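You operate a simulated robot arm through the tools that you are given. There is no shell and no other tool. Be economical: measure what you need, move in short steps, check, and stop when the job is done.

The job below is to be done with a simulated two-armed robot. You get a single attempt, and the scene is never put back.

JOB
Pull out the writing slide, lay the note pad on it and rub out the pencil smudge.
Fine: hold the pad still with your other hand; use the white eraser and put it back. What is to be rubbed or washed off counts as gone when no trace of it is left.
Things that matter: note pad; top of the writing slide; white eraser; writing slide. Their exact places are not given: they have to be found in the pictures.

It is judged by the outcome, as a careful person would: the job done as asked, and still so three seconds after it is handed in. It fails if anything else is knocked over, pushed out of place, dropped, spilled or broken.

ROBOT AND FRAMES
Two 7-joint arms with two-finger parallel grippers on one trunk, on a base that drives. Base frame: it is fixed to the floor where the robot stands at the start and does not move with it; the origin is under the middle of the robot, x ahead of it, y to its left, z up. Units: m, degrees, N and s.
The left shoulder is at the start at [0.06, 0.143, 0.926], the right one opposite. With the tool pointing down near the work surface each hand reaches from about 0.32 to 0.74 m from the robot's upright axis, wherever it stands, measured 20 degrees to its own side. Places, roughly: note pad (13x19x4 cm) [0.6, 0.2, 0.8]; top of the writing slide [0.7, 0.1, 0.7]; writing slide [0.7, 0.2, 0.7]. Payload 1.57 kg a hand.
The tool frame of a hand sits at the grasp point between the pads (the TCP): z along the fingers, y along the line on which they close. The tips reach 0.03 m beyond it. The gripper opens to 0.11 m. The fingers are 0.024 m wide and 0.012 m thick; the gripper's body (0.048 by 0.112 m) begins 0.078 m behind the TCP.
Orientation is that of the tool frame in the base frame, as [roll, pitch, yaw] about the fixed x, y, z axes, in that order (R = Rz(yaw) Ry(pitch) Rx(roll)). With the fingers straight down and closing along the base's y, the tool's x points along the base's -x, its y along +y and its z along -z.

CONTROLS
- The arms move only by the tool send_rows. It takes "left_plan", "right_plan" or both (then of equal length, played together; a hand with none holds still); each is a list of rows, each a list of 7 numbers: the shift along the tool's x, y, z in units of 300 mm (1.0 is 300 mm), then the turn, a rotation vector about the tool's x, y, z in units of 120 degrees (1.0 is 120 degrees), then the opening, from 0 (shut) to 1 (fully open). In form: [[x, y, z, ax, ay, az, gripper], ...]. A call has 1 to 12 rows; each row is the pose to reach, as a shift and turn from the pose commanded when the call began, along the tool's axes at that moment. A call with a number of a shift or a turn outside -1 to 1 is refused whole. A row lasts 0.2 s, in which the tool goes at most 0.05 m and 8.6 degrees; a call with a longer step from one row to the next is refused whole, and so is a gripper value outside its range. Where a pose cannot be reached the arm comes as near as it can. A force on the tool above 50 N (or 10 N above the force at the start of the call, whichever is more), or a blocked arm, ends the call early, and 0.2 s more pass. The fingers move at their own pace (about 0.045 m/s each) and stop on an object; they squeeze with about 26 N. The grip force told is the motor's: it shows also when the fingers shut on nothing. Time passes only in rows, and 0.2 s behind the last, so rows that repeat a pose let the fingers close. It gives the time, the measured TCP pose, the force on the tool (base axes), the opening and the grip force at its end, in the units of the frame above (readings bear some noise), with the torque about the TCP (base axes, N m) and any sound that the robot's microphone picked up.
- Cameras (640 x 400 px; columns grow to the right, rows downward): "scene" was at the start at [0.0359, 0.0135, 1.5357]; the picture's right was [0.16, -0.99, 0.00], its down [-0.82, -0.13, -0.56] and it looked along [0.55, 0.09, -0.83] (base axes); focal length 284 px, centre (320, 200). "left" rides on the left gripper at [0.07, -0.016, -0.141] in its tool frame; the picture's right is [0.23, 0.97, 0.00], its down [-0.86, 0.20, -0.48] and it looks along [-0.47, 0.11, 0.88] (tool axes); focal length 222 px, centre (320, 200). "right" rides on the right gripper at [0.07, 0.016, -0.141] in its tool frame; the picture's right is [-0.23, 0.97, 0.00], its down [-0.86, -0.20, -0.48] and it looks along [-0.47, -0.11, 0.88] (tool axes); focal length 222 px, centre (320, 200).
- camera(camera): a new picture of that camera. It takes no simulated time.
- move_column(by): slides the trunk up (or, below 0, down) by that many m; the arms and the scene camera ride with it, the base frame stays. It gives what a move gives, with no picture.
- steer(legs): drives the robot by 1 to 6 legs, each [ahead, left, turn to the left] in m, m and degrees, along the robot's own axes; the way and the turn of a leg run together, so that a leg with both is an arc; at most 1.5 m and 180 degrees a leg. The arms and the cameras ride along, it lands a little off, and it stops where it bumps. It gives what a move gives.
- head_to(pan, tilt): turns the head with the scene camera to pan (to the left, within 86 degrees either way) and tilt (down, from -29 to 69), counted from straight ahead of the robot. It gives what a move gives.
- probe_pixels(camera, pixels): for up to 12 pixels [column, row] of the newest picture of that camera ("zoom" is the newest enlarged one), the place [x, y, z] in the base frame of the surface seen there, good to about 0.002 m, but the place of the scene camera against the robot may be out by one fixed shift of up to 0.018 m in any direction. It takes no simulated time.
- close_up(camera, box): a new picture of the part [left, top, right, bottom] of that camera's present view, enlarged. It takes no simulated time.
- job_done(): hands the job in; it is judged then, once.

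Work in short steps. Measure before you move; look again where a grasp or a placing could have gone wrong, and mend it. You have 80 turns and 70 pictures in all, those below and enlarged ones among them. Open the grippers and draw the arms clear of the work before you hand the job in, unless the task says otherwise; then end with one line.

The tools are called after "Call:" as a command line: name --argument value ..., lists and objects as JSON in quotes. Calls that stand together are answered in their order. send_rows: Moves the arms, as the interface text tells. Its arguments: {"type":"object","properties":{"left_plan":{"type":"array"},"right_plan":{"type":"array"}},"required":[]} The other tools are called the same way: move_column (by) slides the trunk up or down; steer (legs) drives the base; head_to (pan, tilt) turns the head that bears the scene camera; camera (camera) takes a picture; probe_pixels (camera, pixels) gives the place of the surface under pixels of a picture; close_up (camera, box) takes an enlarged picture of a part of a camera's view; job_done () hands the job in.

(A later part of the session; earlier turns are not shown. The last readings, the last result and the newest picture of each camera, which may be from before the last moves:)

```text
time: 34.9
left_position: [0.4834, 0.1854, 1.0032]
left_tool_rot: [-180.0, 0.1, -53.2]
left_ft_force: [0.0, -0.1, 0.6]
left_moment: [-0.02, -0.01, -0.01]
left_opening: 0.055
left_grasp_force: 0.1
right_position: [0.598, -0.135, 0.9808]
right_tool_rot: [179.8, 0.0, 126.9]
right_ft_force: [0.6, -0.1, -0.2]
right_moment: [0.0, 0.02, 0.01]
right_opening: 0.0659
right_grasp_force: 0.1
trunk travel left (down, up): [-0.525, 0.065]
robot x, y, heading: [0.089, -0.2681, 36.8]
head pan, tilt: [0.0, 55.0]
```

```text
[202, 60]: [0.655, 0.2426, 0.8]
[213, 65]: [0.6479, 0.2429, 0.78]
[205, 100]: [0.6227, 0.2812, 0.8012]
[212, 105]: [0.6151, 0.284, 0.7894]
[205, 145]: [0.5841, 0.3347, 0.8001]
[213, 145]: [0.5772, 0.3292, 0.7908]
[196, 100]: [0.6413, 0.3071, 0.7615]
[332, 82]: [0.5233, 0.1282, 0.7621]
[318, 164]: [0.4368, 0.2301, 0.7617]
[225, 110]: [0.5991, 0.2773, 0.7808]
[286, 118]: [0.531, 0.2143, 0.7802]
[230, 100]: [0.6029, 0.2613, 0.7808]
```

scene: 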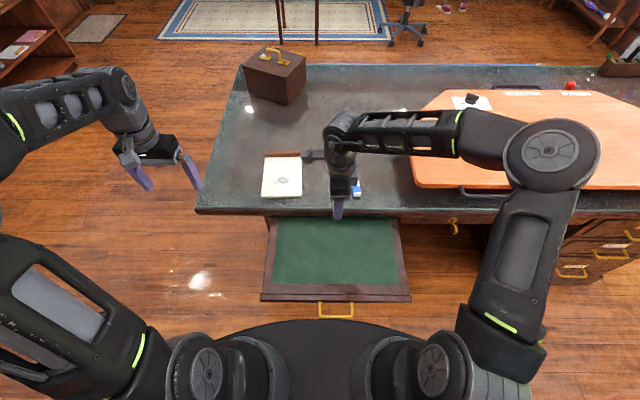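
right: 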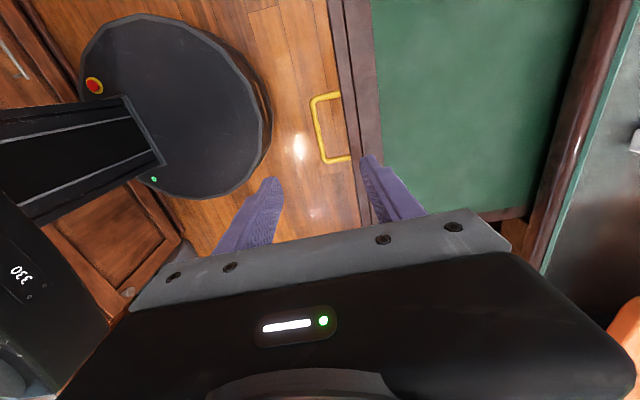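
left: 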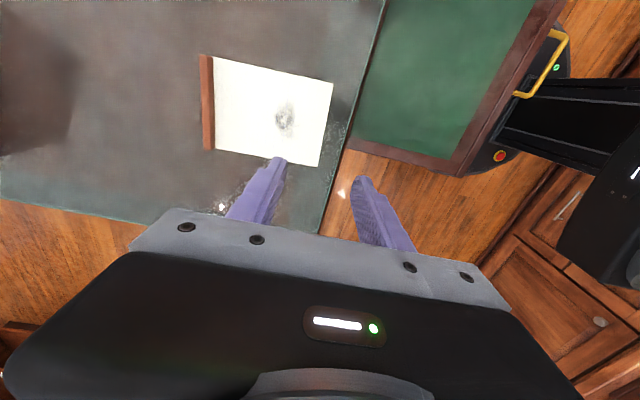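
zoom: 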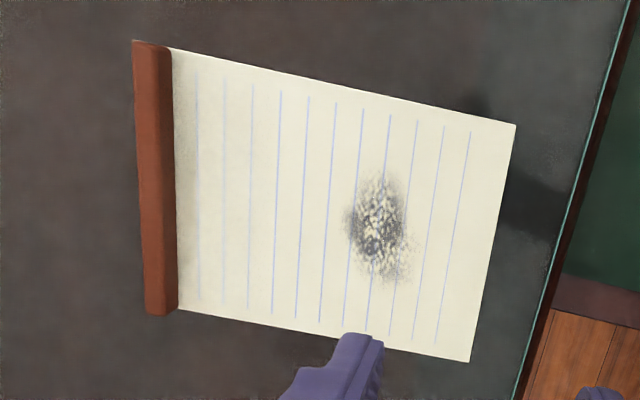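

Strip: top z≈0.800, d≈0.661–0.677, centre e≈0.141; paper z 0.781, desk 0.7615. I move the left hand above the strip at z≈0.88 to see if it's within reach upright.

Call:
send_rows --left_plan '[[0, -0.1, 0.07, 0, 0, 0, 0.4], [0, -0.2, 0.14, 0, 0, 0, 0.4], [0, -0.3, 0.2, 0, 0, 0, 0.4], [0, -0.4, 0.27, 0, 0, 0, 0.4], [0, -0.5, 0.34, 0, 0, 0, 0.4], [0, -0.57, 0.4, 0, 0, 0, 0.4], [0, -0.57, 0.4, 0, 0, 0, 0.4]]'

Call:
camera --camera "left"

```text
time: 36.5
left_position: [0.5752, 0.2366, 0.8957]
left_tool_rot: [-180.0, -0.1, -53.3]
left_ft_force: [1.3, -0.7, 0.6]
left_moment: [0.02, 0.02, 0.0]
left_opening: 0.044
left_grasp_force: 0.0
left hand out of reach, approached as far as the arm can: row 4, 5, 6, 7
right_position: [0.5977, -0.1356, 0.9796]
right_tool_rot: [179.9, 0.1, 126.9]
right_ft_force: [-0.4, 0.0, 0.1]
right_moment: [0.03, 0.04, 0.0]
right_opening: 0.0662
right_grasp_force: 0.0
trunk travel left (down, up): [-0.525, 0.065]
robot x, y, heading: [0.0853, -0.2711, 36.7]
head pan, tilt: [0.0, 55.0]
```

```text
37 pictures are left
```

left: 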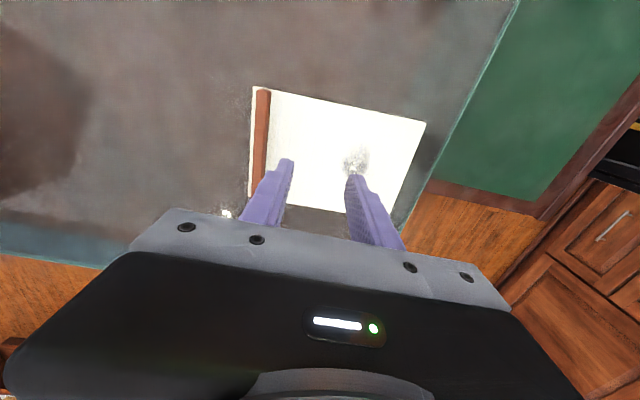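

Upright reach falls 6.7 cm short. I raise the trunk 6 cm and edge the base forward 3.5 cm (chest still ~2.5 cm off the handle) to gain reach.

Call:
move_column --by 0.06

Call:
steer --legs '[[0.033, 0, 0]]'

Call:
camera --camera "scene"

```text
time: 37.5
left_position: [0.5751, 0.2367, 0.9542]
left_tool_rot: [-179.8, 0.1, -53.3]
left_ft_force: [-0.4, 0.1, -0.3]
left_moment: [0.0, 0.07, 0.02]
left_opening: 0.0439
left_grasp_force: 0.1
right_position: [0.5986, -0.136, 1.0387]
right_tool_rot: [180.0, 0.0, 126.9]
right_ft_force: [0.2, 0.0, 0.1]
right_moment: [0.03, -0.03, -0.02]
right_opening: 0.0662
right_grasp_force: 0.0
trunk travel left (down, up): [-0.585, 0.005]
robot x, y, heading: [0.0875, -0.2683, 36.5]
head pan, tilt: [0.0, 55.0]
```

```text
time: 38.3
left_position: [0.6024, 0.2571, 0.9537]
left_tool_rot: [179.9, 0.1, -53.3]
left_ft_force: [0.2, -0.3, 0.1]
left_moment: [-0.03, 0.02, 0.01]
left_opening: 0.044
left_grasp_force: 0.0
right_position: [0.6253, -0.1154, 1.0387]
right_tool_rot: [180.0, 0.0, 126.9]
right_ft_force: [0.3, -0.5, -0.4]
right_moment: [-0.02, 0.02, 0.01]
right_opening: 0.066
right_grasp_force: 0.0
trunk travel left (down, up): [-0.585, 0.005]
robot x, y, heading: [0.1194, -0.2483, 37.0]
head pan, tilt: [0.0, 55.0]
```

```text
36 pictures are left
```

scene: 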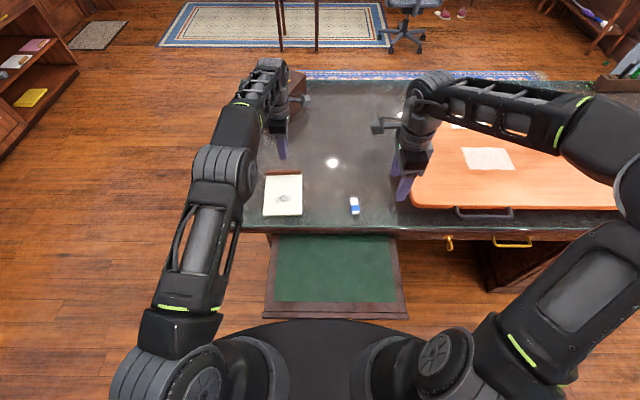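

Now lower to z≈0.85 over the strip and check whether it is reached.

Call:
send_rows --left_plan '[[-0.01, -0.02, 0.08, 0, 0, 0, 0.4], [-0.03, -0.04, 0.16, 0, 0, 0, 0.4], [-0.05, -0.07, 0.24, 0, 0, 0, 0.4], [-0.05, -0.11, 0.34, 0, 0, 0, 0.4], [-0.05, -0.11, 0.34, 0, 0, 0, 0.4]]'

Call:
close_up --camera "left" --box '[180, 40, 480, 230]'

```text
time: 39.5
left_position: [0.6031, 0.2737, 0.866]
left_tool_rot: [-179.7, 0.0, -53.3]
left_ft_force: [-0.1, 0.4, 1.1]
left_moment: [0.03, -0.02, 0.02]
left_opening: 0.044
left_grasp_force: 0.1
left hand out of reach, approached as far as the arm can: row 3, 4, 5
right_position: [0.6253, -0.1166, 1.0402]
right_tool_rot: [179.7, 0.1, 127.0]
right_ft_force: [0.6, -0.7, -0.3]
right_moment: [0.01, 0.0, 0.03]
right_opening: 0.0659
right_grasp_force: 0.0
trunk travel left (down, up): [-0.585, 0.005]
robot x, y, heading: [0.1152, -0.2512, 36.6]
head pan, tilt: [0.0, 55.0]
```

```text
2.11 times, centred on (330, 135) of left
```

zoom: 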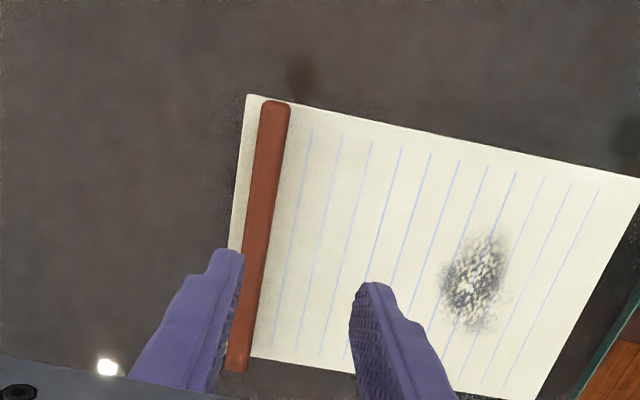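

2.2 cm short; a 10° forward tilt makes it up. Tilt while moving forward, to z≈0.845.

Call:
send_rows --left_plan '[[0, -0.03, 0, 0.04, 0, 0, 0.4], [0, -0.075, 0.02, 0.083, 0, 0, 0.4], [0, -0.078, 0.07, 0.083, 0, 0, 0.4], [0, -0.078, 0.07, 0.083, 0, 0, 0.4]]'

Call:
close_up --camera "left" --box '[180, 40, 480, 230]'

```text
time: 40.5
left_position: [0.6215, 0.2883, 0.8448]
left_tool_rot: [-170.0, -0.1, -53.3]
left_ft_force: [-0.1, 0.8, -1.0]
left_moment: [0.0, -0.01, 0.02]
left_opening: 0.0442
left_grasp_force: 0.2
right_position: [0.6231, -0.1171, 1.0393]
right_tool_rot: [179.8, -0.1, 126.9]
right_ft_force: [0.7, -0.2, 0.5]
right_moment: [0.02, 0.0, 0.03]
right_opening: 0.0658
right_grasp_force: 0.1
trunk travel left (down, up): [-0.585, 0.005]
robot x, y, heading: [0.1156, -0.2517, 36.8]
head pan, tilt: [0.0, 55.0]
```

```text
2.11 times, centred on (330, 135) of left
```

zoom: 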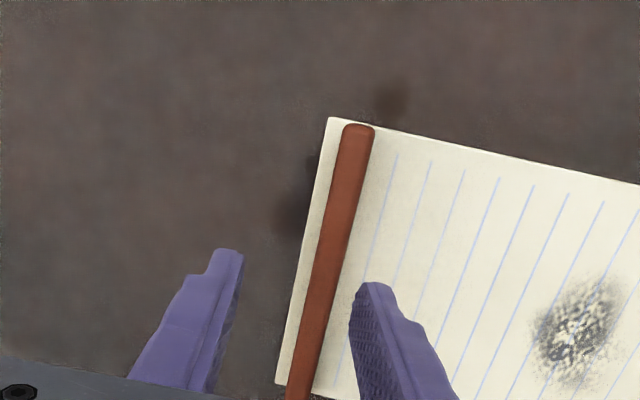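

Reached. Probe the strip and paper here to centre the fingers.

Call:
probe_pixels --camera "zoom" --pixels '[[345, 200], [358, 200], [336, 200], [318, 200], [310, 300], [325, 300], [300, 290], [380, 200], [335, 125]]'

```text
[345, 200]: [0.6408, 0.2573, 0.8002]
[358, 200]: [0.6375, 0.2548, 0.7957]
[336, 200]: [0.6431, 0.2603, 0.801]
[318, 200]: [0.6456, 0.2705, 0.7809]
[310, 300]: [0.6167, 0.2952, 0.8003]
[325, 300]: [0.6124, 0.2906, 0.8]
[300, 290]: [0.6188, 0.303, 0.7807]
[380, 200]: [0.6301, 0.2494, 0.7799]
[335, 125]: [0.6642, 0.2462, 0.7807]
```

Strip centre d≈0.667. Shift 8 mm back, descend 2.5 cm, close gently.

Call:
send_rows --left_plan '[[0, 0.04, 0.03, 0, 0, 0, 0.4], [0, 0.041, 0.077, 0, 0, 0, 0.4], [0, 0.041, 0.077, 0, 0, 0, 0.2], [0, 0.041, 0.077, 0, 0, 0, 0], [0, 0.041, 0.077, 0, 0, 0, 0], [0, 0.041, 0.077, 0, 0, 0, 0]]'

Call:
close_up --camera "left" --box '[180, 40, 480, 230]'

```text
time: 41.9
left_position: [0.6162, 0.2822, 0.8193]
left_tool_rot: [-169.9, -0.1, -53.2]
left_ft_force: [0.5, 0.6, 2.9]
left_moment: [-0.14, 0.18, 0.16]
left_opening: 0.0132
left_grasp_force: 25.8
right_position: [0.6237, -0.1176, 1.0405]
right_tool_rot: [179.9, 0.0, 126.9]
right_ft_force: [-0.2, -0.5, -0.2]
right_moment: [0.01, -0.01, 0.0]
right_opening: 0.0659
right_grasp_force: 0.0
trunk travel left (down, up): [-0.585, 0.005]
robot x, y, heading: [0.1165, -0.2502, 36.7]
head pan, tilt: [0.0, 55.0]
```

```text
2.11 times, centred on (330, 135) of left
```

zoom: 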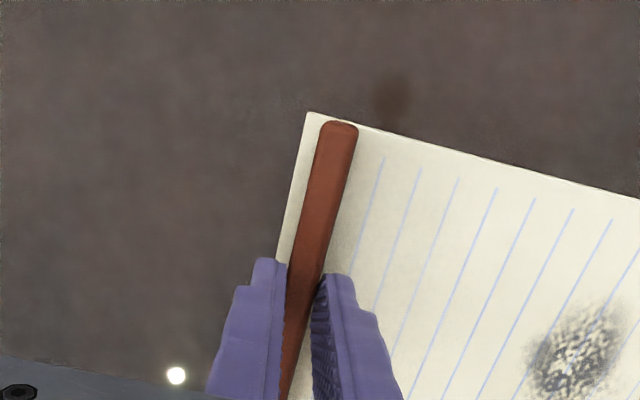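

Strip gripped (13 mm, 26 N). Test lift by 3 cm and look at how the pad hangs.

Call:
send_rows --left_plan '[[0, -0.004, -0.025, 0, 0, 0, 0], [0, -0.008, -0.05, 0, 0, 0, 0], [0, -0.012, -0.075, 0, 0, 0, 0], [0, -0.017, -0.1, 0, 0, 0, 0], [0, -0.017, -0.1, 0, 0, 0, 0]]'

Call:
camera --camera "left"

Call:
close_up --camera "scene" --box '[200, 100, 400, 250]'

```text
time: 43.1
left_position: [0.6148, 0.2835, 0.8501]
left_tool_rot: [-169.9, 0.0, -53.3]
left_ft_force: [0.6, 0.1, -0.8]
left_moment: [0.01, 0.05, -0.05]
left_opening: 0.0116
left_grasp_force: 26.5
right_position: [0.6249, -0.1174, 1.039]
right_tool_rot: [180.0, -0.1, 127.0]
right_ft_force: [-0.6, 0.3, 0.5]
right_moment: [0.02, 0.0, 0.01]
right_opening: 0.0661
right_grasp_force: 0.1
trunk travel left (down, up): [-0.585, 0.005]
robot x, y, heading: [0.1135, -0.2509, 36.5]
head pan, tilt: [0.0, 55.0]
```

```text
32 pictures are left
```

left: 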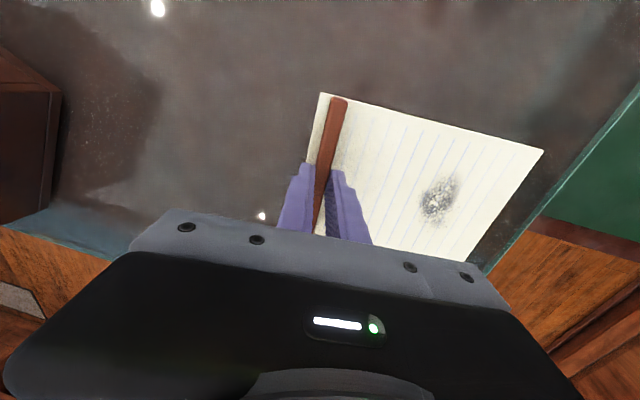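

```text
2.67 times, centred on (300, 175) of scene
```

zoom: 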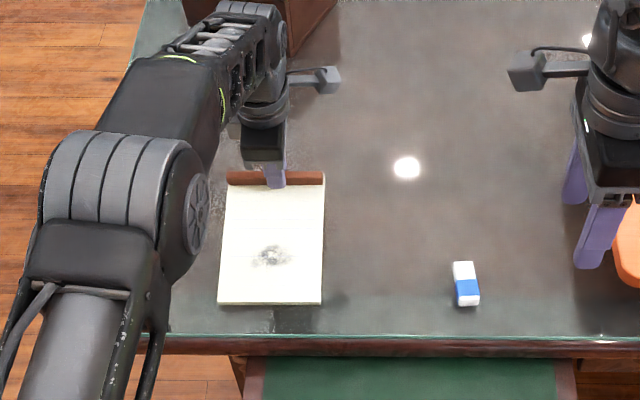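

Check heights of the strip and pad front edge to see if it lifted.

Call:
probe_pixels --camera "left" --pixels '[[335, 120], [325, 180], [350, 110], [400, 180], [530, 155], [450, 250], [440, 195]]'

```text
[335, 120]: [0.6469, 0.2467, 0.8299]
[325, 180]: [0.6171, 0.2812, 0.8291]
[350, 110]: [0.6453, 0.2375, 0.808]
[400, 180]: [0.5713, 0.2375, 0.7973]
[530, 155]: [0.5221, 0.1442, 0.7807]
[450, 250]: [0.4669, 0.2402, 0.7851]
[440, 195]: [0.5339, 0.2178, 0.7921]
```

The strip rose 3 cm while the pad's near edge still rests on the desk. I draw it 6 cm toward me, rise 2 cm, and straighten the hand to level the pad.

Call:
send_rows --left_plan '[[0, 0.04, -0.02, 0, 0, 0, 0], [0, 0.08, -0.04, -0.02, 0, 0, 0], [0, 0.12, -0.06, -0.04, 0, 0, 0], [0, 0.16, -0.08, -0.06, 0, 0, 0], [0, 0.185, -0.1, -0.083, 0, 0, 0], [0, 0.185, -0.1, -0.083, 0, 0, 0]]'

Call:
camera --camera "left"

```text
time: 44.5
left_position: [0.5677, 0.2469, 0.8685]
left_tool_rot: [-179.9, 0.0, -53.4]
left_ft_force: [0.3, 0.5, -1.2]
left_moment: [0.06, -0.1, -0.05]
left_opening: 0.0113
left_grasp_force: 26.6
right_position: [0.6244, -0.1175, 1.0401]
right_tool_rot: [179.9, 0.0, 126.8]
right_ft_force: [-0.7, -0.1, 0.7]
right_moment: [-0.01, -0.02, 0.0]
right_opening: 0.066
right_grasp_force: 0.0
trunk travel left (down, up): [-0.585, 0.005]
robot x, y, heading: [0.1121, -0.2498, 36.7]
head pan, tilt: [0.0, 55.0]
```

```text
30 pictures are left
```

left: 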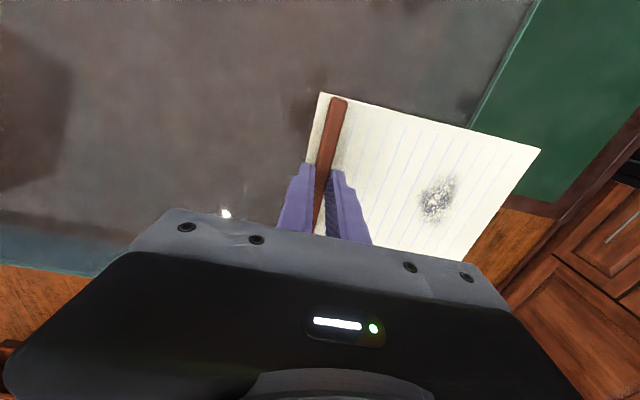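

The pad follows the hand rigidly. Verify its tilt.

Call:
probe_pixels --camera "left" --pixels '[[335, 120], [325, 180], [400, 180], [530, 155], [450, 250], [440, 195]]'

```text
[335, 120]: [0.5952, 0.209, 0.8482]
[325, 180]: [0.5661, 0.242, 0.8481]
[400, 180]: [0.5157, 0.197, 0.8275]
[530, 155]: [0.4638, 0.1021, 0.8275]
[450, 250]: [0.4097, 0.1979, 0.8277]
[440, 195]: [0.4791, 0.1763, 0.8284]
```

Pad is level and free at 5 cm above the desk. Carry it over the slide (clip to d≈0.385, e≈0.25).

Call:
send_rows --left_plan '[[0.03, 0.06, 0, 0, 0, 0, 0], [0.07, 0.14, 0, 0, 0, 0, 0], [0.12, 0.24, 0, 0, 0, 0, 0], [0.17, 0.34, 0, 0, 0, 0, 0], [0.22, 0.44, 0, 0, 0, 0, 0], [0.27, 0.54, 0, 0, 0, 0, 0], [0.32, 0.64, 0, 0, 0, 0, 0], [0.357, 0.724, 0, 0, 0, 0, 0], [0.357, 0.724, 0, 0, 0, 0, 0]]'

Call:
camera --camera "left"

Call:
camera --camera "scene"

```text
time: 46.5
left_position: [0.4558, 0.0319, 0.8665]
left_tool_rot: [-179.9, -0.2, -53.2]
left_ft_force: [0.5, -0.1, -1.6]
left_moment: [0.06, -0.11, 0.01]
left_opening: 0.0118
left_grasp_force: 26.6
right_position: [0.6244, -0.1173, 1.0387]
right_tool_rot: [179.9, -0.1, 126.9]
right_ft_force: [0.9, -0.9, 0.0]
right_moment: [0.03, 0.01, 0.01]
right_opening: 0.066
right_grasp_force: 0.1
trunk travel left (down, up): [-0.585, 0.005]
robot x, y, heading: [0.115, -0.2483, 36.4]
head pan, tilt: [0.0, 55.0]
```

```text
29 pictures are left
```

left: 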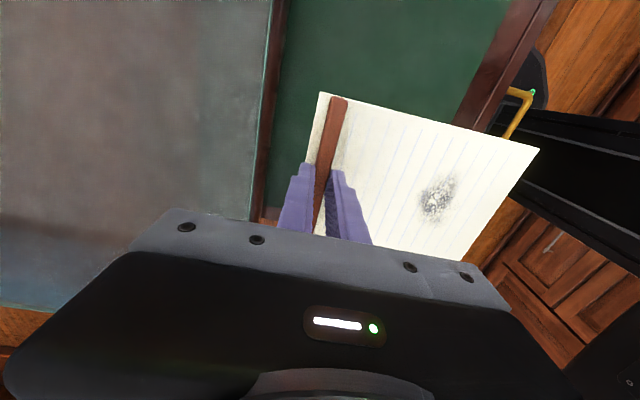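

```text
28 pictures are left
```

scene: 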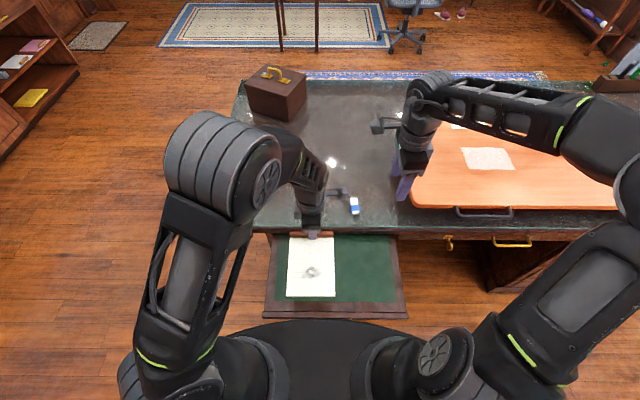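

The pad hovers above the slide. Shift 1.2 cm deeper and lower it.

Call:
send_rows --left_plan '[[0, -0.04, 0.05, 0, 0, 0, 0], [0, -0.04, 0.12, 0, 0, 0, 0], [0, -0.04, 0.19, 0, 0, 0, 0], [0, -0.04, 0.25, 0, 0, 0, 0], [0, -0.04, 0.28, 0, 0, 0, 0], [0, -0.04, 0.295, 0, 0, 0, 0], [0, -0.04, 0.305, 0, 0, 0, 0], [0, -0.04, 0.312, 0, 0, 0, 0]]'

Call:
probe_pixels --camera "left" --pixels '[[400, 180]]'

```text
time: 48.3
left_position: [0.4676, 0.0377, 0.774]
left_tool_rot: [-179.9, -0.1, -53.3]
left_ft_force: [-0.2, 0.3, -1.7]
left_moment: [0.07, -0.12, 0.0]
left_opening: 0.0115
left_grasp_force: 26.2
right_position: [0.6241, -0.1172, 1.04]
right_tool_rot: [179.9, -0.1, 127.0]
right_ft_force: [-0.3, 0.4, -0.1]
right_moment: [-0.01, 0.01, -0.01]
right_opening: 0.066
right_grasp_force: 0.0
trunk travel left (down, up): [-0.585, 0.005]
robot x, y, heading: [0.1185, -0.2512, 36.6]
head pan, tilt: [0.0, 55.0]
```

```text
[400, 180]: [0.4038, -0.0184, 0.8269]
```

Still hanging (−1.7 N as in the air); lower a few mm until it touches.

Call:
send_rows --left_plan '[[0, 0, 0.005, 0, 0, 0, 0], [0, 0, 0.01, 0, 0, 0, 0], [0, 0, 0.013, 0, 0, 0, 0]]'

```text
time: 49.1
left_position: [0.4667, 0.0392, 0.7721]
left_tool_rot: [-179.9, 0.0, -53.3]
left_ft_force: [-0.9, -0.4, -1.5]
left_moment: [0.1, -0.06, 0.02]
left_opening: 0.0116
left_grasp_force: 26.6
right_position: [0.6253, -0.1164, 1.0395]
right_tool_rot: [179.9, 0.0, 126.9]
right_ft_force: [-0.5, -0.5, -0.7]
right_moment: [-0.01, 0.02, -0.01]
right_opening: 0.0658
right_grasp_force: 0.1
trunk travel left (down, up): [-0.585, 0.005]
robot x, y, heading: [0.1156, -0.247, 36.6]
head pan, tilt: [0.0, 55.0]
```

Call:
send_rows --left_plan '[[0, 0, 0.005, 0, 0, 0, 0], [0, 0, 0.009, 0, 0, 0, 0], [0, 0, 0.012, 0, 0, 0, 0]]'

Call:
camera --camera "left"

```text
time: 49.9
left_position: [0.4684, 0.0387, 0.7688]
left_tool_rot: [-179.9, 0.0, -53.3]
left_ft_force: [-0.1, 0.4, -1.3]
left_moment: [0.04, -0.09, 0.03]
left_opening: 0.0115
left_grasp_force: 25.5
right_position: [0.6245, -0.1163, 1.0401]
right_tool_rot: [180.0, 0.0, 126.9]
right_ft_force: [0.3, 0.6, -0.8]
right_moment: [0.01, -0.02, 0.02]
right_opening: 0.066
right_grasp_force: 0.0
trunk travel left (down, up): [-0.585, 0.005]
robot x, y, heading: [0.1129, -0.2511, 36.7]
head pan, tilt: [0.0, 55.0]
```

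```text
27 pictures are left
```

left: 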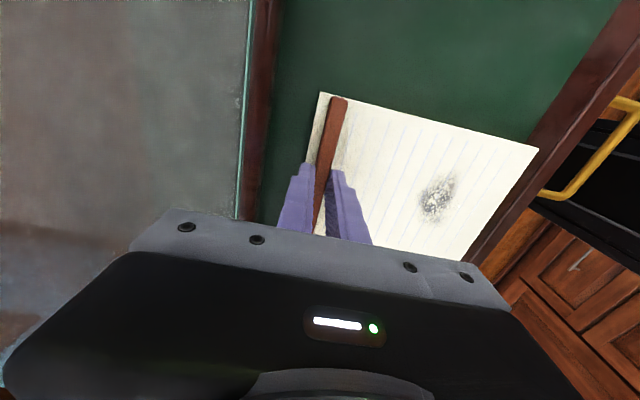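

Call:
probe_pixels --camera "left" --pixels '[[400, 180], [530, 155], [450, 250], [330, 130], [290, 120], [450, 90], [525, 225], [245, 130], [270, 100]]'

```text
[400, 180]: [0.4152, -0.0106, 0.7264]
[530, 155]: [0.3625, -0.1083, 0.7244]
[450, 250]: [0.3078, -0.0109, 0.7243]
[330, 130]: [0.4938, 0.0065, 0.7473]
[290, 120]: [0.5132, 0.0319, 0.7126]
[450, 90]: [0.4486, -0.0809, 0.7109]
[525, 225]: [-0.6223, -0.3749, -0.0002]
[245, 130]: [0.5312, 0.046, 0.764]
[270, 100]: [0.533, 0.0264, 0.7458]
```

The pad seems about 11–12 mm thick (the desk glass is at 0.769), so it's about 2 mm above the slide. Lower a bit more.

Call:
send_rows --left_plan '[[0, 0, 0.004, 0, 0, 0, 0], [0, 0, 0.007, 0, 0, 0, 0], [0, 0, 0.009, 0, 0, 0, 0], [0, 0, 0.009, 0, 0, 0, 0]]'

```text
time: 50.9
left_position: [0.4673, 0.0386, 0.7645]
left_tool_rot: [-179.8, -0.1, -53.3]
left_ft_force: [-0.4, 0.2, -1.9]
left_moment: [0.12, -0.11, -0.02]
left_opening: 0.0113
left_grasp_force: 26.0
right_position: [0.6239, -0.1159, 1.0403]
right_tool_rot: [179.9, 0.0, 126.9]
right_ft_force: [-0.2, 0.0, 0.6]
right_moment: [0.01, 0.02, -0.01]
right_opening: 0.0658
right_grasp_force: 0.0
trunk travel left (down, up): [-0.585, 0.005]
robot x, y, heading: [0.1163, -0.2536, 36.9]
head pan, tilt: [0.0, 55.0]
```

Call:
send_rows --left_plan '[[0, 0, 0.004, 0, 0, 0, 0], [0, 0, 0.008, 0, 0, 0, 0], [0, 0, 0.012, 0, 0, 0, 0], [0, 0, 0.012, 0, 0, 0, 0]]'

Call:
close_up --camera "left" --box '[270, 60, 570, 270]'

```text
time: 51.9
left_position: [0.4673, 0.039, 0.7623]
left_tool_rot: [-179.8, 0.0, -53.3]
left_ft_force: [0.4, 0.1, 2.3]
left_moment: [-0.04, -0.05, 0.02]
left_opening: 0.0113
left_grasp_force: 25.6
right_position: [0.6241, -0.1161, 1.0401]
right_tool_rot: [180.0, -0.1, 127.0]
right_ft_force: [0.7, 0.2, 0.2]
right_moment: [0.02, -0.02, 0.0]
right_opening: 0.0659
right_grasp_force: 0.2
trunk travel left (down, up): [-0.585, 0.005]
robot x, y, heading: [0.1169, -0.2512, 36.5]
head pan, tilt: [0.0, 55.0]
```

```text
1.90 times, centred on (420, 165) of left
```

zoom: 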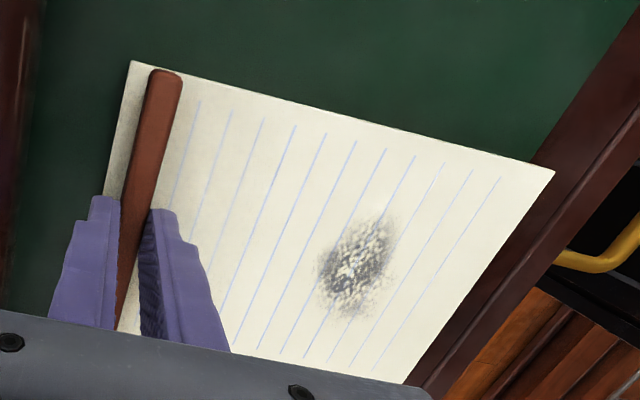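

The pad now rests on the slide (+2.3 N). I release it, raise the left hand aside, and swing the right hand round above the eraser.

Call:
send_rows --left_plan '[[0, 0, 0, 0, 0, 0, 0.27], [0, 0, 0, 0, 0, 0, 0.27], [0, 0, 0, 0, 0, 0, 0.27], [0, 0, -0.05, 0, 0, 0, 0.27], [0, 0, -0.12, 0, 0, 0, 0.27], [0, 0, -0.2, 0, 0, 0, 0.27], [0, 0, -0.3, 0, 0, 0, 0.27], [0, 0, -0.4, 0, 0, 0, 0.27], [-0.1, 0, -0.5, 0, 0, 0, 0.27], [-0.2, 0, -0.55, 0, 0, 0, 0.27], [-0.3, 0, -0.55, 0, 0, 0, 0.27], [-0.3, 0, -0.55, 0, 0, 0, 0.27]]' --right_plan '[[0.02, 0.03, 0.04, 0, 0, -0.071, 0.6], [0.05, 0.06, 0.08, 0, 0, -0.142, 0.6], [0.08, 0.09, 0.12, 0, 0, -0.213, 0.6], [0.1, 0.12, 0.16, 0, 0, -0.284, 0.6], [0.13, 0.15, 0.2, 0, 0, -0.355, 0.6], [0.16, 0.18, 0.24, 0, 0, -0.426, 0.6], [0.18, 0.21, 0.28, 0, 0, -0.497, 0.6], [0.2, 0.24, 0.32, 0, 0, -0.568, 0.6], [0.23, 0.27, 0.36, 0, 0, -0.639, 0.6], [0.26, 0.3, 0.4, 0, 0, -0.71, 0.6], [0.283, 0.333, 0.44, 0, 0, -0.78, 0.6], [0.283, 0.333, 0.467, 0, 0, -0.85, 0.6]]'

Call:
camera --camera "right"

Call:
camera --camera "scene"

```text
time: 54.5
left_position: [0.4133, 0.1095, 0.9276]
left_tool_rot: [-180.0, 0.0, -53.4]
left_ft_force: [0.3, -0.1, 0.0]
left_moment: [0.04, 0.0, 0.02]
left_opening: 0.03
left_grasp_force: 0.2
right_position: [0.6543, 0.0108, 0.8999]
right_tool_rot: [-179.9, 0.2, -131.1]
right_ft_force: [-0.6, -1.0, -1.0]
right_moment: [0.02, 0.03, 0.0]
right_opening: 0.0659
right_grasp_force: 0.1
trunk travel left (down, up): [-0.585, 0.005]
robot x, y, heading: [0.1181, -0.2509, 36.6]
head pan, tilt: [0.0, 55.0]
```

```text
25 pictures are left
```

right: 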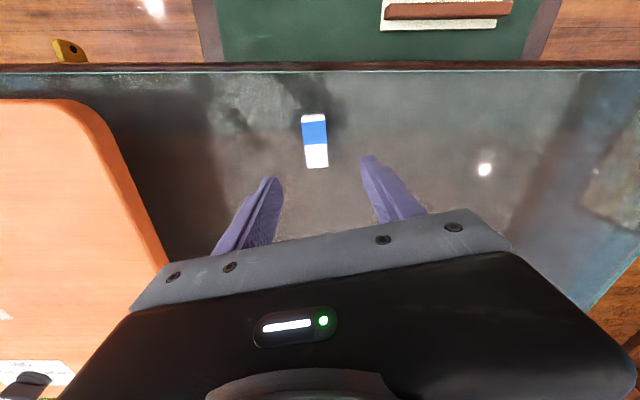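

```text
24 pictures are left
```

scene: 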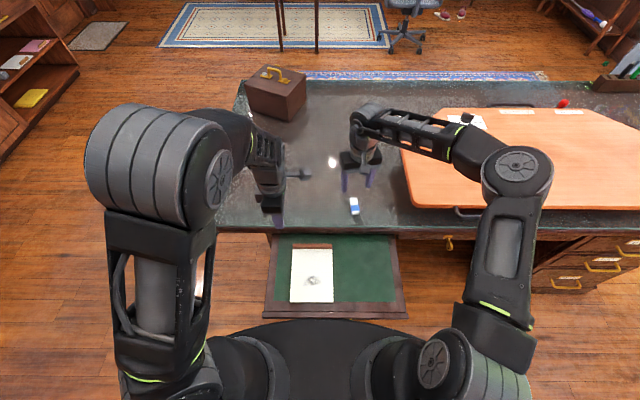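

The pad lies squarely on the slide. Close-up on the eraser at (315,140) for exact measuring.

Call:
close_up --camera "right" --box '[270, 100, 360, 180]'

```text
5.00 times, centred on (315, 140) of right
```

zoom: 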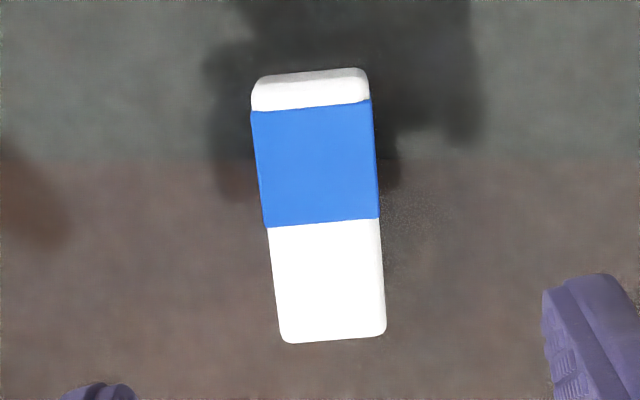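

Call:
probe_pixels --camera "zoom" --pixels '[[262, 108], [370, 100], [320, 105], [285, 335], [380, 330], [332, 335], [270, 225], [375, 217], [320, 165], [325, 275], [310, 80], [450, 250]]'

```text
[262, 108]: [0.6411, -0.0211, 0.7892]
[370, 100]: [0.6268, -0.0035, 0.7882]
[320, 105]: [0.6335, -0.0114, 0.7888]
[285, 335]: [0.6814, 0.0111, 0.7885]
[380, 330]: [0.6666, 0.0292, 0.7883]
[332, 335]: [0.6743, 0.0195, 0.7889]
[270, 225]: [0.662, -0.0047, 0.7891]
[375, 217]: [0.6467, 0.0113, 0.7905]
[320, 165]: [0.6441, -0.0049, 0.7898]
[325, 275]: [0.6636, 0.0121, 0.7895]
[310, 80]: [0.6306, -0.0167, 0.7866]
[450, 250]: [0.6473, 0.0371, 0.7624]
```

Eraser: centre (0.651, 0.0015), aligned with the depth axis (37°), 23 mm wide, top z 0.789. Rotate back 12°, centre, descend to z≈0.806 and grip.

Call:
send_rows --right_plan '[[0.015, -0.006, 0.05, 0, 0, 0.05, 0.5], [0.031, -0.012, 0.12, 0, 0, 0.1, 0.45], [0.031, -0.012, 0.19, 0, 0, 0.1, 0.45], [0.031, -0.012, 0.25, 0, 0, 0.1, 0.45], [0.031, -0.012, 0.29, 0, 0, 0.1, 0.45], [0.031, -0.012, 0.313, 0, 0, 0.1, 0.45], [0.031, -0.012, 0.313, 0, 0, 0.1, 0.45]]'

Call:
camera --camera "right"

```text
time: 56.1
left_position: [0.4138, 0.1096, 0.9276]
left_tool_rot: [-179.9, 0.0, -53.4]
left_ft_force: [0.0, -0.5, -0.5]
left_moment: [0.02, 0.0, 0.04]
left_opening: 0.0299
left_grasp_force: 0.0
right_position: [0.6503, 0.002, 0.8061]
right_tool_rot: [-180.0, 0.2, -143.1]
right_ft_force: [0.8, -0.4, 0.8]
right_moment: [0.02, -0.01, -0.03]
right_opening: 0.0499
right_grasp_force: 0.0
trunk travel left (down, up): [-0.585, 0.005]
robot x, y, heading: [0.1152, -0.2478, 36.8]
head pan, tilt: [0.0, 55.0]
```

```text
22 pictures are left
```

right: 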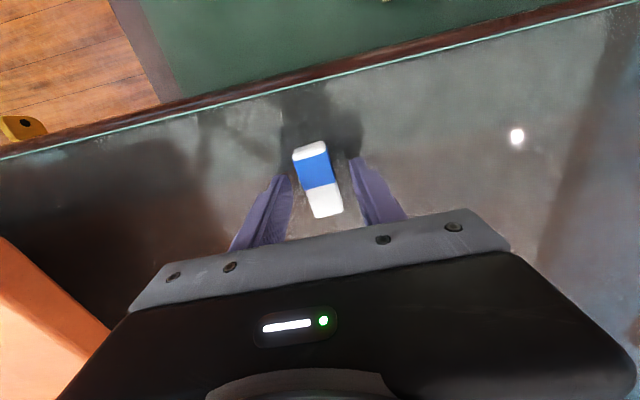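

Eraser lies between the fingers. Close, then lift 7 cm.

Call:
send_rows --right_plan '[[0, 0, 0, 0, 0, 0, 0.2], [0, 0, 0, 0, 0, 0, 0], [0, 0, 0, 0, 0, 0, 0], [0, 0, 0, 0, 0, 0, 0], [0, 0, 0, 0, 0, 0, 0], [0, 0, -0.05, 0, 0, 0, 0], [0, 0, -0.12, 0, 0, 0, 0], [0, 0, -0.2, 0, 0, 0, 0], [0, 0, -0.27, 0, 0, 0, 0]]'

Call:
close_up --camera "right" --box '[200, 100, 440, 250]'

```text
time: 58.1
left_position: [0.4119, 0.1103, 0.9259]
left_tool_rot: [-180.0, -0.1, -53.3]
left_ft_force: [0.3, -0.3, -0.1]
left_moment: [-0.01, 0.01, 0.0]
left_opening: 0.0297
left_grasp_force: 0.1
right_position: [0.6496, 0.0031, 0.8876]
right_tool_rot: [180.0, 0.1, -143.2]
right_ft_force: [1.0, 0.3, -0.3]
right_moment: [-0.01, -0.01, -0.04]
right_opening: 0.0246
right_grasp_force: 26.2
trunk travel left (down, up): [-0.585, 0.005]
robot x, y, heading: [0.1161, -0.2486, 36.7]
head pan, tilt: [0.0, 55.0]
```

```text
2.67 times, centred on (320, 175) of right
```

zoom: 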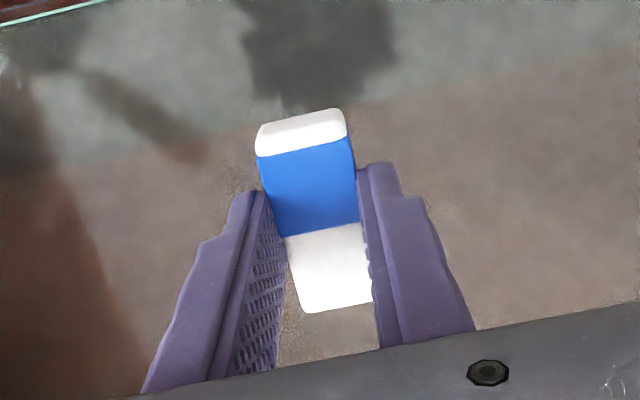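

Eraser held (bottom 37 mm below TCP). I back the base off 17 cm for comfortable arm room over the slide.

Call:
steer --legs '[[-0.17, 0, 0]]'

Call:
camera --camera "left"

Call:
camera --camera "scene"

```text
time: 59.6
left_position: [0.2776, 0.0095, 0.9285]
left_tool_rot: [-179.8, 0.0, -53.4]
left_ft_force: [-0.7, 0.1, 0.0]
left_moment: [0.04, -0.03, -0.01]
left_opening: 0.0297
left_grasp_force: 0.1
right_position: [0.5148, -0.0992, 0.8875]
right_tool_rot: [179.9, 0.2, -143.0]
right_ft_force: [-0.1, -0.7, 0.3]
right_moment: [0.03, 0.0, 0.02]
right_opening: 0.025
right_grasp_force: 26.3
trunk travel left (down, up): [-0.585, 0.005]
robot x, y, heading: [-0.0198, -0.3482, 36.6]
head pan, tilt: [0.0, 55.0]
```

```text
20 pictures are left
```

left: 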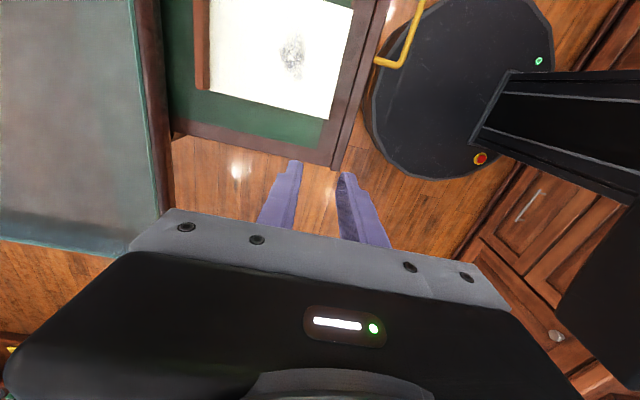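

```text
19 pictures are left
```

scene: 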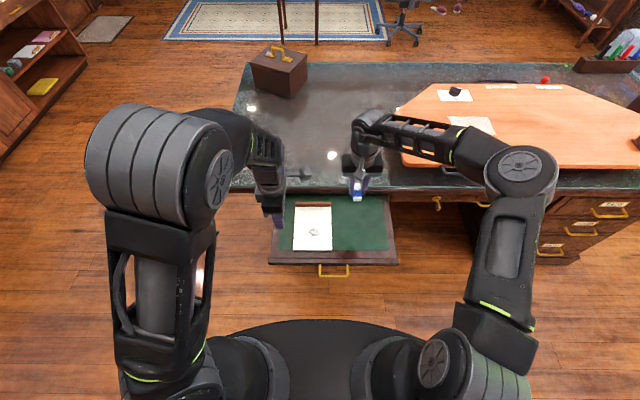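

Probe the strip, paper and smudge in the left view to plan the hold and the rubbing.

Call:
probe_pixels --camera "left" --pixels '[[200, 40], [196, 85], [206, 85], [230, 60], [330, 112], [292, 55], [292, 38], [292, 78], [279, 55], [304, 57], [351, 10], [212, 91]]'

Call:
close_up --camera "left" --box '[180, 0, 380, 130]'

```text
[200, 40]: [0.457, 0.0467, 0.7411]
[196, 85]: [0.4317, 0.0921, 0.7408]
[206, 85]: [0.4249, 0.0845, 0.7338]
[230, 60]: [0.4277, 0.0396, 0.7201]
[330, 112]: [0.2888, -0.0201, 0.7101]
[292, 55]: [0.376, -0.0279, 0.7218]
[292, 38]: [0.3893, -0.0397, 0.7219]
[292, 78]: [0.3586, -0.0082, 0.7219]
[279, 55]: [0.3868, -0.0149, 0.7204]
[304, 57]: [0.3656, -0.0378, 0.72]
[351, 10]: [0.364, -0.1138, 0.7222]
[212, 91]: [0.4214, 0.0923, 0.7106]
```

```text
3.08 times, centred on (280, 65) of left
```

zoom: 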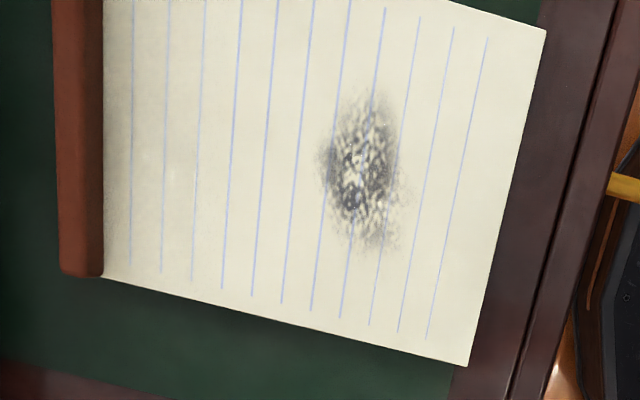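

Smudge centre d=0.284, e=0.248 (about 4×6 cm); paper z 0.7215; strip at d≈0.395. Bring the left hand over the strip's left part at z≈0.84.

Call:
send_rows --left_plan '[[0.03, -0.09, 0.03, 0, 0, 0, 0.4], [0.06, -0.18, 0.06, 0, 0, 0, 0.4], [0.09, -0.28, 0.1, 0, 0, 0, 0.4], [0.13, -0.38, 0.15, 0, 0, 0, 0.4], [0.17, -0.48, 0.2, 0, 0, 0, 0.4], [0.187, -0.56, 0.25, 0, 0, 0, 0.4], [0.187, -0.56, 0.3, 0, 0, 0, 0.4], [0.187, -0.56, 0.3, 0, 0, 0, 0.4]]'

Call:
close_up --camera "left" --box '[200, 60, 500, 250]'

```text
time: 61.4
left_position: [0.4478, 0.0652, 0.8374]
left_tool_rot: [-179.9, -0.1, -53.4]
left_ft_force: [-0.6, -0.2, 0.1]
left_moment: [0.01, 0.01, -0.02]
left_opening: 0.0439
left_grasp_force: 0.1
right_position: [0.5159, -0.0985, 0.8881]
right_tool_rot: [-180.0, 0.0, -143.1]
right_ft_force: [0.8, -0.3, -0.6]
right_moment: [0.0, -0.03, 0.02]
right_opening: 0.025
right_grasp_force: 26.0
trunk travel left (down, up): [-0.585, 0.005]
robot x, y, heading: [-0.0176, -0.3496, 36.6]
head pan, tilt: [0.0, 55.0]
```

```text
2.11 times, centred on (350, 155) of left
```

zoom: 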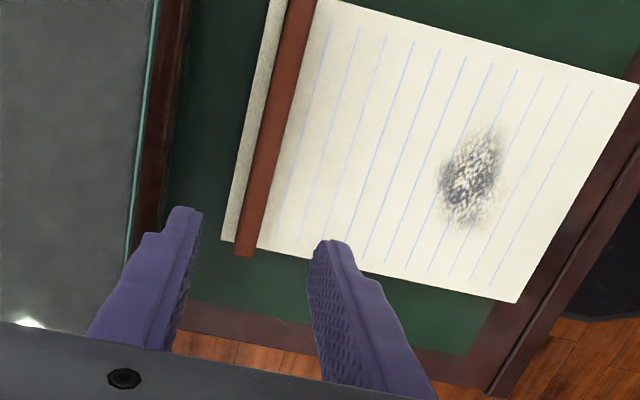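

Call:
probe_pixels --camera "zoom" --pixels '[[268, 130], [280, 130], [243, 235], [253, 235], [262, 180], [292, 60], [160, 180], [150, 100]]'

```text
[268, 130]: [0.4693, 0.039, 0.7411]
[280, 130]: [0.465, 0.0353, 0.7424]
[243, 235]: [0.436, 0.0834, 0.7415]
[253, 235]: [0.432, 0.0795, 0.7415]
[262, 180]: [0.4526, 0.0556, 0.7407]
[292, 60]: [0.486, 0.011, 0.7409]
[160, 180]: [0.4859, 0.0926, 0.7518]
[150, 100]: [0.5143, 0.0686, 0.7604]
```

Fingers are centred on the strip. Lower and grip it with the left hand, while the right hand brings the eraser to 4 cm above the smudge.

Call:
send_rows --left_plan '[[0, 0, 0.07, 0, 0, 0, 0.4], [0, 0, 0.14, 0, 0, 0, 0.4], [0, 0, 0.2, 0, 0, 0, 0.4], [0, 0, 0.248, 0, 0, 0, 0.4], [0, 0, 0.248, 0, 0, 0, 0.1], [0, 0, 0.248, 0, 0, 0, 0], [0, 0, 0.248, 0, 0, 0, 0], [0, 0, 0.248, 0, 0, 0, 0], [0, 0, 0.248, 0, 0, 0, 0], [0, 0, 0.248, 0, 0, 0, 0], [0, 0, 0.248, 0, 0, 0, 0], [0, 0, 0.248, 0, 0, 0, 0]]' --right_plan '[[0.03, 0, 0, 0, 0, 0, 0], [0.07, 0, 0, 0, 0, 0, 0], [0.12, 0, 0, 0, 0, 0, 0], [0.17, 0, 0, 0, 0, 0, 0], [0.228, 0.02, 0, 0, 0, 0, 0], [0.228, 0.08, 0.0, 0, 0, 0, 0], [0.228, 0.16, 0.05, 0, 0, 0, 0], [0.228, 0.24, 0.1, 0, 0, 0, 0], [0.228, 0.32, 0.15, 0, 0, 0, 0], [0.228, 0.4, 0.2, 0, 0, 0, 0], [0.228, 0.467, 0.25, 0, 0, 0, 0], [0.228, 0.467, 0.3, 0, 0, 0, 0]]'

Call:
camera --camera "right"

Call:
camera --camera "scene"

```text
time: 64.0
left_position: [0.4438, 0.0741, 0.7632]
left_tool_rot: [-179.8, 0.4, -52.6]
left_ft_force: [-0.4, 2.0, 2.9]
left_moment: [0.2, 0.29, -0.15]
left_opening: 0.0118
left_grasp_force: 25.9
right_position: [0.3788, -0.0315, 0.7938]
right_tool_rot: [-179.8, -0.3, -143.5]
right_ft_force: [-0.3, -0.9, -0.4]
right_moment: [-0.01, -0.04, 0.03]
right_opening: 0.0253
right_grasp_force: 26.1
trunk travel left (down, up): [-0.585, 0.005]
robot x, y, heading: [-0.0142, -0.3508, 36.4]
head pan, tilt: [0.0, 55.0]
```

```text
16 pictures are left
```

right: 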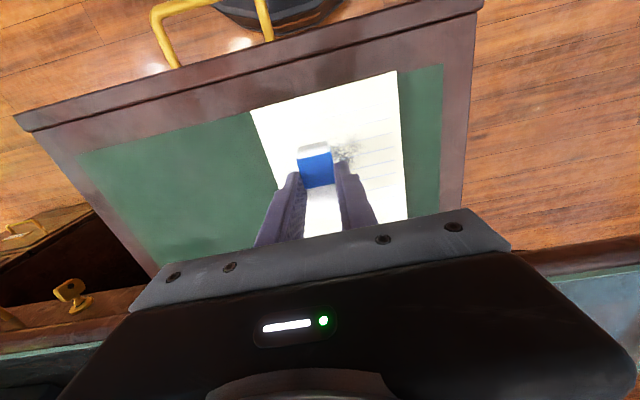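

```text
15 pictures are left
```

scene: 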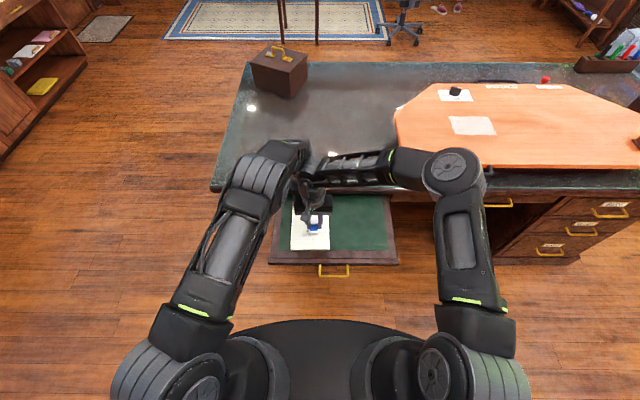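

The left hand was nudged ~9 mm (forearms touch). I withdraw the right hand, and re-grip the strip with the left hand leaned 25° to the left so its wrist keeps clear.

Call:
send_rows --right_plan '[[0, -0.1, -0.03, 0, 0, 0, 0], [0, -0.2, -0.06, 0, 0, 0, 0], [0, -0.3, -0.1, 0, 0, 0, 0], [0, -0.35, -0.1, 0, 0, 0, 0], [0, -0.35, -0.1, 0, 0, 0, 0], [0, -0.35, -0.1, 0, 0, 0, 0], [0, -0.35, -0.1, 0, 0, 0, 0], [0, -0.35, -0.1, 0, 0, 0, 0], [0, -0.35, -0.1, 0, 0, 0, 0], [0, -0.35, -0.1, 0, 0, 0, 0], [0, -0.35, -0.1, 0, 0, 0, 0], [0, -0.35, -0.1, 0, 0, 0, 0]]' --left_plan '[[0, 0, 0, 0, 0, 0, 0], [0, 0, 0, 0, 0, 0, 0], [0, 0, 0, 0, 0, 0, 0.3], [0, 0, 0, 0, 0, 0, 0.3], [0, 0, -0.01, 0, 0.05, 0, 0.3], [-0.02, 0, -0.01, 0, 0.11, 0, 0.3], [-0.04, 0, -0.01, 0, 0.17, 0, 0.3], [-0.055, 0, -0.003, 0, 0.208, 0, 0.3], [-0.055, 0, -0.003, 0, 0.208, 0, 0], [-0.055, 0, -0.003, 0, 0.208, 0, 0], [-0.055, 0, -0.003, 0, 0.208, 0, 0], [-0.055, 0, -0.003, 0, 0.208, 0, 0]]'

Call:
camera --camera "left"

```text
time: 66.6
left_position: [0.438, 0.0787, 0.764]
left_tool_rot: [-179.9, -25.0, -53.4]
left_ft_force: [0.5, -1.2, 1.6]
left_moment: [-0.28, -0.21, -0.13]
left_opening: 0.0117
left_grasp_force: 25.4
right_position: [0.4397, -0.1105, 0.8269]
right_tool_rot: [-180.0, 0.1, -143.1]
right_ft_force: [-0.3, -0.5, -0.3]
right_moment: [-0.01, 0.01, 0.02]
right_opening: 0.0248
right_grasp_force: 26.4
trunk travel left (down, up): [-0.585, 0.005]
robot x, y, heading: [-0.0189, -0.3536, 36.7]
head pan, tilt: [0.0, 55.0]
```

```text
14 pictures are left
```

left: 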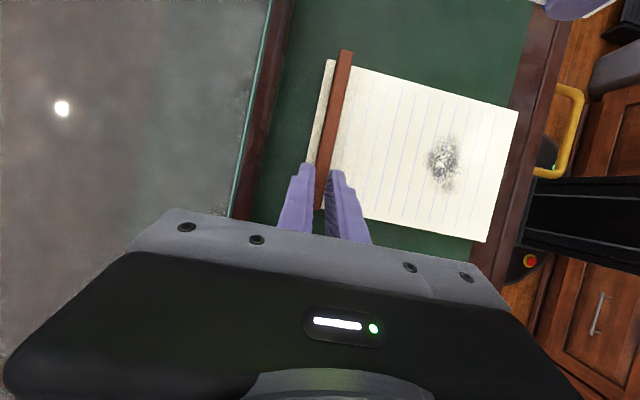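

Pad is held firmly, hand leaning left. Measure the smudge at (442,162) again.

Call:
probe_pixels --camera "left" --pixels '[[442, 162], [426, 160], [462, 162], [448, 130], [446, 194], [515, 112], [486, 238], [400, 150]]'

```text
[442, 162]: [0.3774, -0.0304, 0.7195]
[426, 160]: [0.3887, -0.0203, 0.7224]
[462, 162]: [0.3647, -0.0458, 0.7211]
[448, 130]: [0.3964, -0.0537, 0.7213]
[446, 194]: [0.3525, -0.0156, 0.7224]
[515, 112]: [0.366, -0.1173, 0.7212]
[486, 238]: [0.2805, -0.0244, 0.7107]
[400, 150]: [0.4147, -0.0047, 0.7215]
```

Smudge spans d 0.262–0.302, e 0.222–0.283; the eraser's 58 mm length covers d fully. Bring the eraser over the right edge of the smudge and lower to just above the paper.

Call:
send_rows --right_plan '[[0, 0.06, 0.04, 0, 0, 0, 0], [0, 0.13, 0.08, 0, 0, 0, 0], [0.005, 0.2, 0.13, 0, 0, 0, 0], [0.005, 0.22, 0.18, 0, 0, 0, 0], [0.005, 0.22, 0.21, 0, 0, 0, 0], [0.005, 0.22, 0.222, 0, 0, 0, 0], [0.005, 0.22, 0.23, 0, 0, 0, 0]]'

```text
time: 68.2
left_position: [0.4368, 0.0788, 0.7646]
left_tool_rot: [-179.9, -24.9, -53.4]
left_ft_force: [-0.1, -0.4, 1.1]
left_moment: [-0.12, -0.14, -0.07]
left_opening: 0.0114
left_grasp_force: 26.1
right_position: [0.3989, -0.0584, 0.7585]
right_tool_rot: [180.0, 0.2, -143.0]
right_ft_force: [-0.5, -1.2, 1.7]
right_moment: [0.0, 0.04, 0.02]
right_opening: 0.0247
right_grasp_force: 25.6
trunk travel left (down, up): [-0.585, 0.005]
robot x, y, heading: [-0.0228, -0.3473, 36.6]
head pan, tilt: [0.0, 55.0]
```

Just about touching. Press 2–3 mm further and make a first short stroke left to read the force.

Call:
send_rows --right_plan '[[0, 0, 0.005, 0, 0, 0, 0], [0, 0, 0.01, 0, 0, 0, 0], [0, 0.02, 0.01, 0, 0, 0, 0], [0, 0.04, 0.01, 0, 0, 0, 0]]'

```text
time: 69.2
left_position: [0.4363, 0.0802, 0.7647]
left_tool_rot: [-179.8, -24.8, -53.4]
left_ft_force: [-6.4, 14.8, -3.5]
left_moment: [0.07, -0.12, -0.54]
left_opening: 0.0113
left_grasp_force: 26.3
right_position: [0.393, -0.0506, 0.7561]
right_tool_rot: [-179.8, 0.2, -143.2]
right_ft_force: [10.9, -18.5, 29.5]
right_moment: [-0.54, -0.43, -0.07]
right_opening: 0.0248
right_grasp_force: 25.8
trunk travel left (down, up): [-0.585, 0.005]
robot x, y, heading: [-0.0168, -0.3487, 36.7]
head pan, tilt: [0.0, 55.0]
```

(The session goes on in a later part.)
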